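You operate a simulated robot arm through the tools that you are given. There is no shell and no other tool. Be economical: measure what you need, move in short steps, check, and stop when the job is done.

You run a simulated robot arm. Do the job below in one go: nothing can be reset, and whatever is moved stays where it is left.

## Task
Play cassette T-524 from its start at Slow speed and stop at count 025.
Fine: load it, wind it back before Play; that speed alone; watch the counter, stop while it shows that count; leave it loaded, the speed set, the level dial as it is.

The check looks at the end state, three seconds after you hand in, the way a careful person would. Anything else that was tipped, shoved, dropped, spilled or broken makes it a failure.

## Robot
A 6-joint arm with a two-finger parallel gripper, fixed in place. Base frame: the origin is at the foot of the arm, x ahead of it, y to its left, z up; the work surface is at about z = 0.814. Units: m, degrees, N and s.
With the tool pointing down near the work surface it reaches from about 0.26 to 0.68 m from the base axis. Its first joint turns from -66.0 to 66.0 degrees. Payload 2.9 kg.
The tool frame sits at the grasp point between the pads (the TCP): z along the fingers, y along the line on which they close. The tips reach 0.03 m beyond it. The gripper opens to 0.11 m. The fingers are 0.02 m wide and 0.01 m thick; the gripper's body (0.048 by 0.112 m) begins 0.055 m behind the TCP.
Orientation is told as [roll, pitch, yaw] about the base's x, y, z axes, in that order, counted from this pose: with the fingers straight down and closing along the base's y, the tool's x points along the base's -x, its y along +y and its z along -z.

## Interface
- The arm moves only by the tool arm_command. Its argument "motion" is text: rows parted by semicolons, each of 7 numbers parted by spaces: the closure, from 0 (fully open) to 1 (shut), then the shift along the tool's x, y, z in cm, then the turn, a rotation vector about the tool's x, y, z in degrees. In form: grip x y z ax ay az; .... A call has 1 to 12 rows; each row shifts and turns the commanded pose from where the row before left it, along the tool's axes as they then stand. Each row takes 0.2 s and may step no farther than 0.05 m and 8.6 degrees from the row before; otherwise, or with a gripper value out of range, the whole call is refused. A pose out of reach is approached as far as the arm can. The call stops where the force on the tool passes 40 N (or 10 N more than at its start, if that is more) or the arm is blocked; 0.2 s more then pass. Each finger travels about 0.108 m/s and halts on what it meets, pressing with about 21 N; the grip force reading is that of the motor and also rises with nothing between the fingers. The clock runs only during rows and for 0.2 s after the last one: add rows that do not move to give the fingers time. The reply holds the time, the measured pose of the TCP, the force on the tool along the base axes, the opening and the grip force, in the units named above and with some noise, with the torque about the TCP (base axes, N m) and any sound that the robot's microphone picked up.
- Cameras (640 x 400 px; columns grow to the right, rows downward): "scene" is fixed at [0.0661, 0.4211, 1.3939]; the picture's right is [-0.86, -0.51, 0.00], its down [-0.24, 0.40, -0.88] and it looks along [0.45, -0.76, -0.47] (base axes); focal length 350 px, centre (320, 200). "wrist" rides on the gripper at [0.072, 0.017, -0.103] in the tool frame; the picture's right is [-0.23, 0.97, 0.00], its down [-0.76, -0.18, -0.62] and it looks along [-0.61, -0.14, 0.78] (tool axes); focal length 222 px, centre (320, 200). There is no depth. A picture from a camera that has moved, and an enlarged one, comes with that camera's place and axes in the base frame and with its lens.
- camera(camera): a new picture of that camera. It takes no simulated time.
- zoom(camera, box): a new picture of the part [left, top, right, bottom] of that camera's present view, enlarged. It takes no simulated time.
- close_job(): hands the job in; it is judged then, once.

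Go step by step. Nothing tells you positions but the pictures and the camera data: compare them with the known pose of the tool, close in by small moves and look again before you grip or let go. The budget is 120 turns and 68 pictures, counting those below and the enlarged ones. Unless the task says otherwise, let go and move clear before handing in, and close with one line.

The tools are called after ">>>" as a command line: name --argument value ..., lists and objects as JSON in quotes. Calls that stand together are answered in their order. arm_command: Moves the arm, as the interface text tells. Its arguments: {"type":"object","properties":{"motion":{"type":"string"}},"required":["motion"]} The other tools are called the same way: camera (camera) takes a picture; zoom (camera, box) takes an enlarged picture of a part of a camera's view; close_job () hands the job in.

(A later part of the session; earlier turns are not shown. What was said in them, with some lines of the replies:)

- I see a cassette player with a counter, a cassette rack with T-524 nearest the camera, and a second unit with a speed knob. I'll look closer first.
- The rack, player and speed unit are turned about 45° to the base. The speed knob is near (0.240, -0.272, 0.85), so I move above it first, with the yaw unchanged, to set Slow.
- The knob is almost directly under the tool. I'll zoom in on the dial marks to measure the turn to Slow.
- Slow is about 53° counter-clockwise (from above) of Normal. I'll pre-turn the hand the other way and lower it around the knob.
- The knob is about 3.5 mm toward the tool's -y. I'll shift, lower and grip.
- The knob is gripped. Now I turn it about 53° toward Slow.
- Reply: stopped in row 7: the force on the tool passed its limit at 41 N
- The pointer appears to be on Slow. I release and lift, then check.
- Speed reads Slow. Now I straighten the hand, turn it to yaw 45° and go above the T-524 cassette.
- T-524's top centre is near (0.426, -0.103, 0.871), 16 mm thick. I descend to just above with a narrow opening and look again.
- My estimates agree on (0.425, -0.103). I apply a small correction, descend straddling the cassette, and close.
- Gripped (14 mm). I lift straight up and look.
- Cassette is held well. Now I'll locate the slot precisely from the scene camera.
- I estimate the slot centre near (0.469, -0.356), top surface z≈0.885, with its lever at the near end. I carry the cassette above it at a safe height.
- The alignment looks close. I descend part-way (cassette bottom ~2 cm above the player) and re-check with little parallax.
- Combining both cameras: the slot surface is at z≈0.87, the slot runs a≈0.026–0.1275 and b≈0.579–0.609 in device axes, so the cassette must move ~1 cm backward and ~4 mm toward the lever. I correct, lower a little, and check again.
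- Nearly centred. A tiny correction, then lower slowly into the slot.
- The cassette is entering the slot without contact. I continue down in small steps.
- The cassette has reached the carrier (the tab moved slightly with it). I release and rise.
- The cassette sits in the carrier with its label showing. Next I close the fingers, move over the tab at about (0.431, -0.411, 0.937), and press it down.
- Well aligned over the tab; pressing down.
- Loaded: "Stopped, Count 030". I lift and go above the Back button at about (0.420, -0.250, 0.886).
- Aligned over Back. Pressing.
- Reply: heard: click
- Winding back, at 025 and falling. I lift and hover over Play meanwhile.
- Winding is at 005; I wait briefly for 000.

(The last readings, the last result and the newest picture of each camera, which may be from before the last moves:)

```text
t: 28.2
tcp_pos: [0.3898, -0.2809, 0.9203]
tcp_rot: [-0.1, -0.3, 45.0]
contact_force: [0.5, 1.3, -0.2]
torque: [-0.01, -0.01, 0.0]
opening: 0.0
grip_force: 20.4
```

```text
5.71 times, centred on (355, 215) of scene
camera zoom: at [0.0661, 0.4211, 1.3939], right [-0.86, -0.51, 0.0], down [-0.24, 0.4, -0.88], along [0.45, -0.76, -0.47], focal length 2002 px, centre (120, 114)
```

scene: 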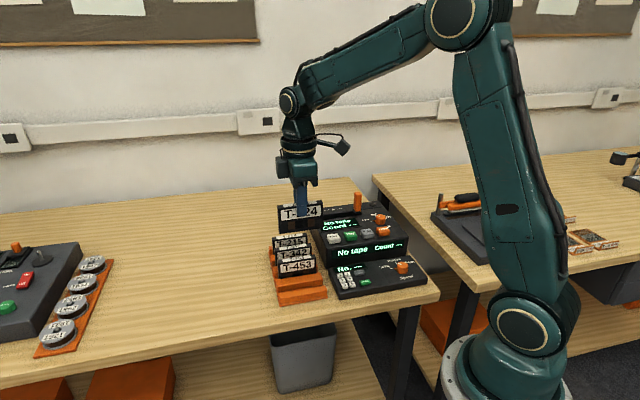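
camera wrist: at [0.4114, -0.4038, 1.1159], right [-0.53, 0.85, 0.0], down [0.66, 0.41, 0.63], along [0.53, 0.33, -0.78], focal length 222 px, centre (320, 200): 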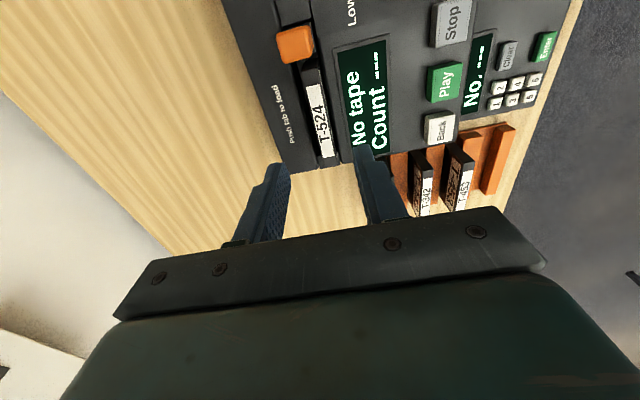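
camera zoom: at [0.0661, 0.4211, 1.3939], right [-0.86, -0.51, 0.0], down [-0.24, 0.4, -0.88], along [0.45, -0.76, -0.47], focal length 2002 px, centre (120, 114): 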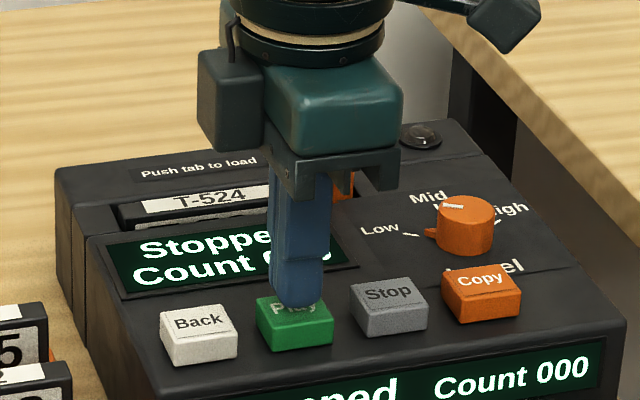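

Stopped at 000. Pressing Play, then lifting off.

>>> arm_command --motion "1 0 0 0.7 0 0 0;1 0 0 0.3 0 0 0;1 0 0 0.2 0 0 0;1 0 0 -2.5 0 0 0"

>>> zoom --camera "scene" --box '[300, 180, 410, 250]'

```text
t: 29.2
tcp_pos: [0.3896, -0.2824, 0.9311]
tcp_rot: [0.0, -0.2, 45.0]
contact_force: [0.6, -0.1, 0.5]
torque: [-0.02, -0.02, -0.02]
opening: 0.0001
grip_force: 20.7
heard: click
```

```text
5.71 times, centred on (355, 215) of scene
camera zoom: at [0.0661, 0.4211, 1.3939], right [-0.86, -0.51, 0.0], down [-0.24, 0.4, -0.88], along [0.45, -0.76, -0.47], focal length 2002 px, centre (120, 114)
```

zoom: 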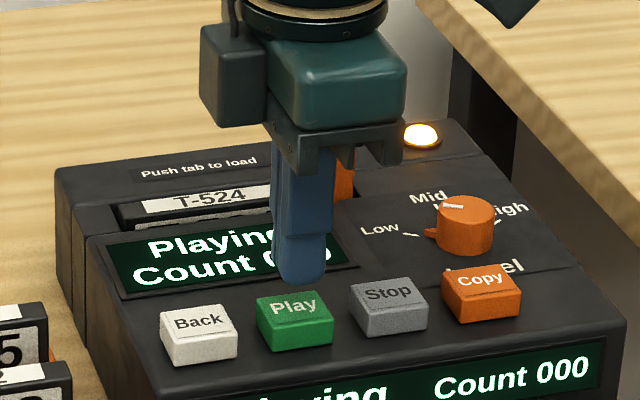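

Playing from 000. I hover over Stop and measure the rate.

>>> arm_command --motion "1 4.4 -0.1 0 0 0 0;1 0 0 1.0 0 0 0;1 0 0 0 0 0 0;1 0 0 0 0 0 0;1 0 0 0 0 0 0;1 0 0 0 0 0 0;1 0 0 0 0 0 0;1 0 0 0 0 0 0;1 0 0 0 0 0 0"

>>> zoom --camera "scene" --box '[300, 180, 410, 250]'

```text
t: 31.2
tcp_pos: [0.3586, -0.3121, 0.9203]
tcp_rot: [-0.2, -0.2, 45.0]
contact_force: [-0.6, 0.2, 0.0]
torque: [0.0, 0.01, 0.01]
opening: 0.0004
grip_force: 21.2
```

```text
5.71 times, centred on (355, 215) of scene
camera zoom: at [0.0661, 0.4211, 1.3939], right [-0.86, -0.51, 0.0], down [-0.24, 0.4, -0.88], along [0.45, -0.76, -0.47], focal length 2002 px, centre (120, 114)
```

zoom: 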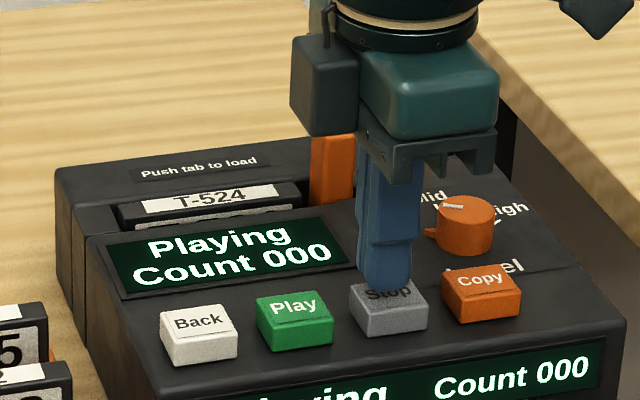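

Still 000 after ~2 s. Waiting further.

>>> arm_command --motion "1 0 0 0 0 0 0;1 0 0 0 0 0 0;1 0 0 0 0 0 0;1 0 0 0 0 0 0;1 0 0 0 0 0 0;1 0 0 0 0 0 0;1 0 0 0 0 0 0;1 0 0 0 0 0 0;1 0 0 0 0 0 0;1 0 0 0 0 0 0;1 0 0 0 0 0 0;1 0 0 0 0 0 0"

>>> zoom --camera "scene" --box '[300, 180, 410, 250]'

```text
t: 33.8
tcp_pos: [0.3588, -0.3116, 0.9201]
tcp_rot: [-0.1, -0.1, 45.0]
contact_force: [0.0, -0.2, 0.4]
torque: [0.03, 0.03, 0.0]
opening: 0.0
grip_force: 20.8
```

```text
5.71 times, centred on (355, 215) of scene
camera zoom: at [0.0661, 0.4211, 1.3939], right [-0.86, -0.51, 0.0], down [-0.24, 0.4, -0.88], along [0.45, -0.76, -0.47], focal length 2002 px, centre (120, 114)
```

zoom: 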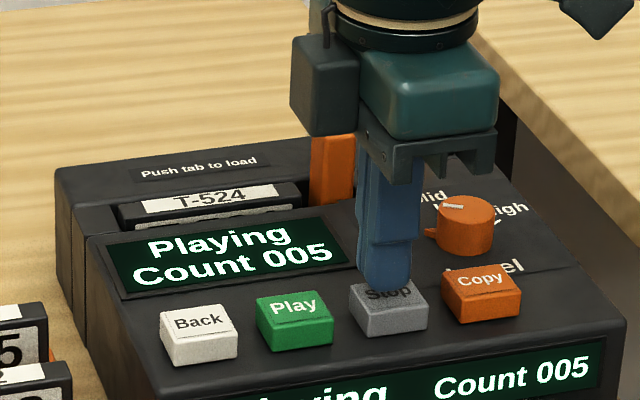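

>>> arm_command --motion "1 0 0 0 0 0 0;1 0 0 0 0 0 0;1 0 0 0 0 0 0;1 0 0 0 0 0 0;1 0 0 0 0 0 0;1 0 0 0 0 0 0;1 0 0 0 0 0 0;1 0 0 0 0 0 0;1 0 0 0 0 0 0;1 0 0 0 0 0 0;1 0 0 0 0 0 0;1 0 0 0 0 0 0"

>>> zoom --camera "scene" --box '[300, 180, 410, 250]'

```text
t: 36.4
tcp_pos: [0.3586, -0.3118, 0.9209]
tcp_rot: [-0.1, -0.2, 45.0]
contact_force: [-0.6, 1.3, -0.4]
torque: [-0.01, -0.01, 0.04]
opening: 0.0
grip_force: 21.3
```

```text
5.71 times, centred on (355, 215) of scene
camera zoom: at [0.0661, 0.4211, 1.3939], right [-0.86, -0.51, 0.0], down [-0.24, 0.4, -0.88], along [0.45, -0.76, -0.47], focal length 2002 px, centre (120, 114)
```

zoom: 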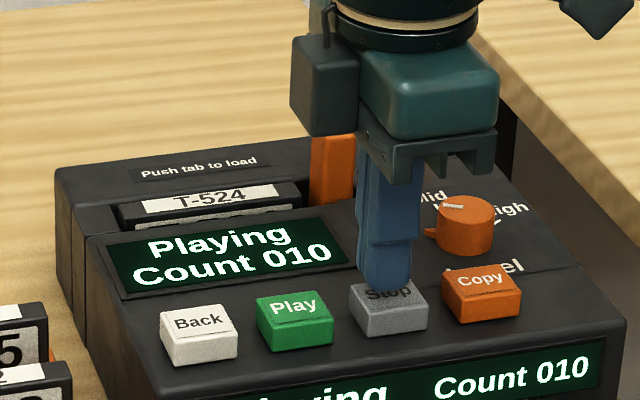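

Rate looks like ~2 counts/s (possibly displayed in steps of 5). I check after 1 s to learn which.

>>> arm_command --motion "1 0 0 0 0 0 0;1 0 0 0 0 0 0;1 0 0 0 0 0 0;1 0 0 0 0 0 0"

>>> zoom --camera "scene" --box '[300, 180, 410, 250]'

```text
t: 37.4
tcp_pos: [0.359, -0.3123, 0.922]
tcp_rot: [-0.1, -0.2, 45.0]
contact_force: [-0.4, 1.0, 0.2]
torque: [0.0, 0.03, -0.02]
opening: 0.0
grip_force: 20.7
```

```text
5.71 times, centred on (355, 215) of scene
camera zoom: at [0.0661, 0.4211, 1.3939], right [-0.86, -0.51, 0.0], down [-0.24, 0.4, -0.88], along [0.45, -0.76, -0.47], focal length 2002 px, centre (120, 114)
```

zoom: 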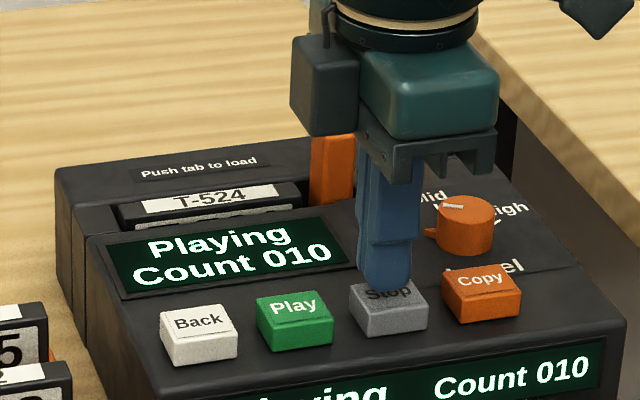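

The counter shows steps of 5, each ~3–3.7 s. I keep waiting and watch.

>>> arm_command --motion "1 0 0 0 0 0 0;1 0 0 0 0 0 0;1 0 0 0 0 0 0;1 0 0 0 0 0 0;1 0 0 0 0 0 0;1 0 0 0 0 0 0;1 0 0 0 0 0 0;1 0 0 0 0 0 0;1 0 0 0 0 0 0;1 0 0 0 0 0 0;1 0 0 0 0 0 0;1 0 0 0 0 0 0"

>>> zoom --camera "scene" --box '[300, 180, 410, 250]'

```text
t: 40.0
tcp_pos: [0.3606, -0.3126, 0.9203]
tcp_rot: [-0.2, -0.2, 45.0]
contact_force: [0.1, 0.1, -0.5]
torque: [0.0, -0.04, 0.02]
opening: 0.0
grip_force: 20.9
```

```text
5.71 times, centred on (355, 215) of scene
camera zoom: at [0.0661, 0.4211, 1.3939], right [-0.86, -0.51, 0.0], down [-0.24, 0.4, -0.88], along [0.45, -0.76, -0.47], focal length 2002 px, centre (120, 114)
```

zoom: 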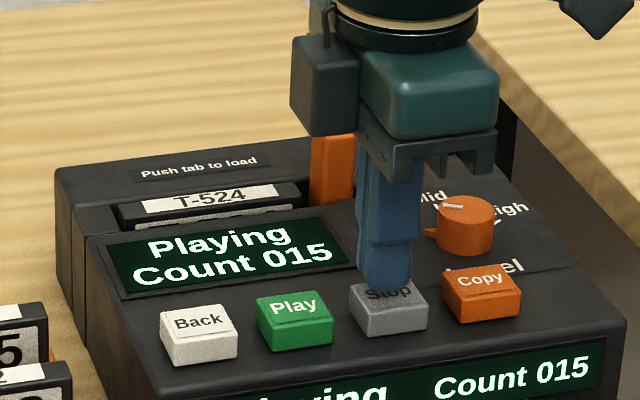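

>>> arm_command --motion "1 0 0 0 0 0 0;1 0 0 0 0 0 0;1 0 0 0 0 0 0;1 0 0 0 0 0 0;1 0 0 0 0 0 0;1 0 0 0 0 0 0;1 0 0 0 0 0 0;1 0 0 0 0 0 0;1 0 0 0 0 0 0;1 0 0 0 0 0 0;1 0 0 0 0 0 0;1 0 0 0 0 0 0"

>>> zoom --camera "scene" --box '[300, 180, 410, 250]'

```text
t: 42.6
tcp_pos: [0.3605, -0.3119, 0.9202]
tcp_rot: [-0.1, -0.2, 45.0]
contact_force: [-0.3, -0.6, -0.3]
torque: [-0.01, 0.01, 0.0]
opening: 0.0
grip_force: 20.9
```

```text
5.71 times, centred on (355, 215) of scene
camera zoom: at [0.0661, 0.4211, 1.3939], right [-0.86, -0.51, 0.0], down [-0.24, 0.4, -0.88], along [0.45, -0.76, -0.47], focal length 2002 px, centre (120, 114)
```

zoom: 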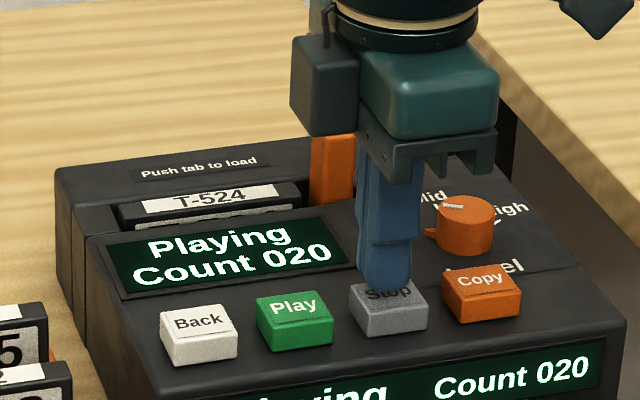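

>>> arm_command --motion "1 0 0 0 0 0 0;1 0 0 0 0 0 0;1 0 0 0 0 0 0;1 0 0 0 0 0 0;1 0 0 0 0 0 0"

>>> zoom --camera "scene" --box '[300, 180, 410, 250]'

```text
t: 43.8
tcp_pos: [0.3598, -0.3124, 0.9209]
tcp_rot: [-0.1, -0.2, 45.0]
contact_force: [0.1, -0.2, -0.1]
torque: [-0.02, 0.03, 0.04]
opening: 0.0001
grip_force: 21.6
```

```text
5.71 times, centred on (355, 215) of scene
camera zoom: at [0.0661, 0.4211, 1.3939], right [-0.86, -0.51, 0.0], down [-0.24, 0.4, -0.88], along [0.45, -0.76, -0.47], focal length 2002 px, centre (120, 114)
```

zoom: 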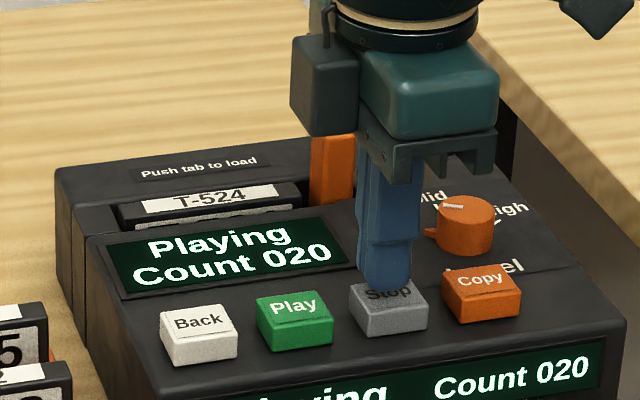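

>>> arm_command --motion "1 0 0 0 0 0 0;1 0 0 0 0 0 0;1 0 0 0 0 0 0;1 0 0 0 0 0 0"

>>> zoom --camera "scene" --box '[300, 180, 410, 250]'

```text
t: 44.8
tcp_pos: [0.3603, -0.3117, 0.9195]
tcp_rot: [-0.1, -0.2, 45.0]
contact_force: [0.0, -0.3, 0.0]
torque: [-0.02, -0.03, -0.03]
opening: 0.0003
grip_force: 20.4
```

```text
5.71 times, centred on (355, 215) of scene
camera zoom: at [0.0661, 0.4211, 1.3939], right [-0.86, -0.51, 0.0], down [-0.24, 0.4, -0.88], along [0.45, -0.76, -0.47], focal length 2002 px, centre (120, 114)
```

zoom: 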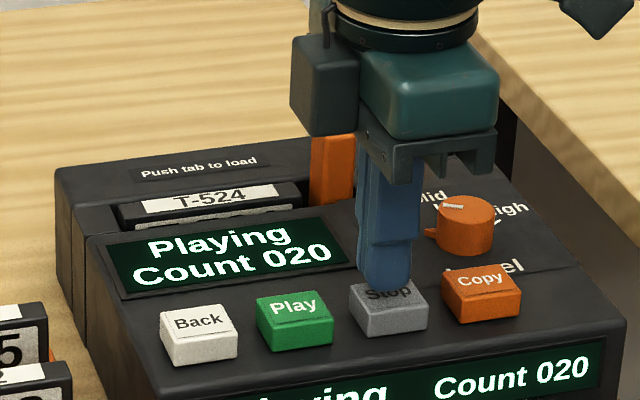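

>>> arm_command --motion "1 0 0 0 0 0 0;1 0 0 0 0 0 0;1 0 0 0 0 0 0"

>>> zoom --camera "scene" --box '[300, 180, 410, 250]'

```text
t: 45.6
tcp_pos: [0.3599, -0.312, 0.9202]
tcp_rot: [0.0, -0.2, 45.0]
contact_force: [-0.5, 0.4, 0.7]
torque: [0.05, 0.0, 0.01]
opening: 0.0001
grip_force: 21.3
```

```text
5.71 times, centred on (355, 215) of scene
camera zoom: at [0.0661, 0.4211, 1.3939], right [-0.86, -0.51, 0.0], down [-0.24, 0.4, -0.88], along [0.45, -0.76, -0.47], focal length 2002 px, centre (120, 114)
```

zoom: 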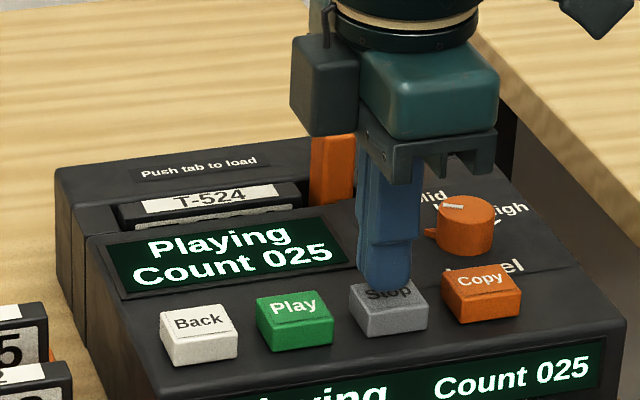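

It shows 025: pressing Stop now.

>>> arm_command --motion "1 0 0 0.7 0 0 0;1 0 0 0.3 0 0 0;1 0 0 0.3 0 0 0"

>>> zoom --camera "scene" --box '[300, 180, 410, 250]'

```text
t: 46.4
tcp_pos: [0.3594, -0.3121, 0.9096]
tcp_rot: [-0.1, -0.2, 45.0]
contact_force: [-2.0, 0.4, 4.7]
torque: [-0.01, 0.06, 0.02]
opening: 0.0
grip_force: 21.4
heard: click
```

```text
5.71 times, centred on (355, 215) of scene
camera zoom: at [0.066, 0.4212, 1.3939], right [-0.86, -0.51, 0.0], down [-0.24, 0.4, -0.88], along [0.45, -0.76, -0.47], focal length 2002 px, centre (120, 114)
```

zoom: 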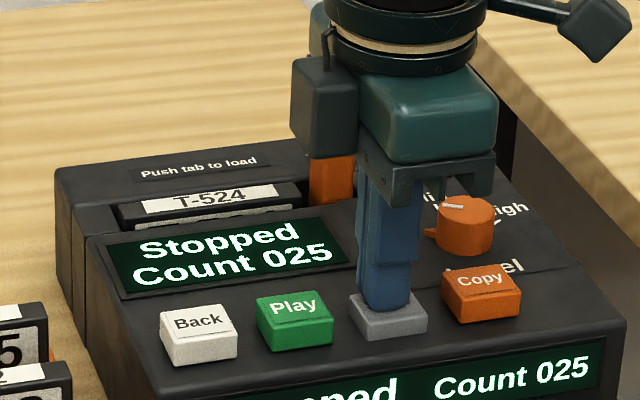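

Stopped at 025. I lift straight up and away, then check everything once.

>>> arm_command --motion "1 0 0 -3 0 0 0;1 0 0 -4 0 0 0;1 0 0 -4 0 0 0;1 0 0 -4 0 0 0;0.5 0 0 0 0 0 0"

>>> zoom --camera "scene" --box '[260, 180, 450, 310]'

```text
t: 47.6
tcp_pos: [0.3601, -0.3134, 1.0595]
tcp_rot: [-0.1, -0.2, 45.1]
contact_force: [0.2, -0.3, -1.2]
torque: [0.01, -0.02, 0.02]
opening: 0.0549
grip_force: 0.0
```

```text
3.08 times, centred on (355, 245) of scene
camera zoom: at [0.0661, 0.4211, 1.3939], right [-0.86, -0.51, 0.0], down [-0.24, 0.4, -0.88], along [0.45, -0.76, -0.47], focal length 1078 px, centre (212, 62)
```

zoom: 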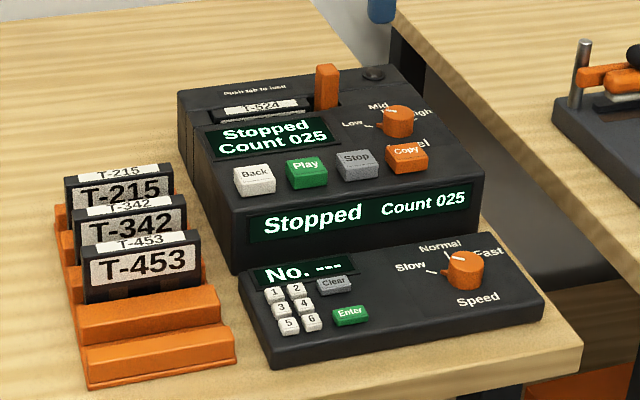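

T-524 is loaded and stopped at 025, the speed knob points to Slow, the level dial is unchanged, and the arm is clear; I hand in.

>>> close_job

```text
The job is handed in.
```

T-524 was wound back to 000, played at Slow and stopped at count 025; it is still loaded with the speed on Slow and the level dial untouched.
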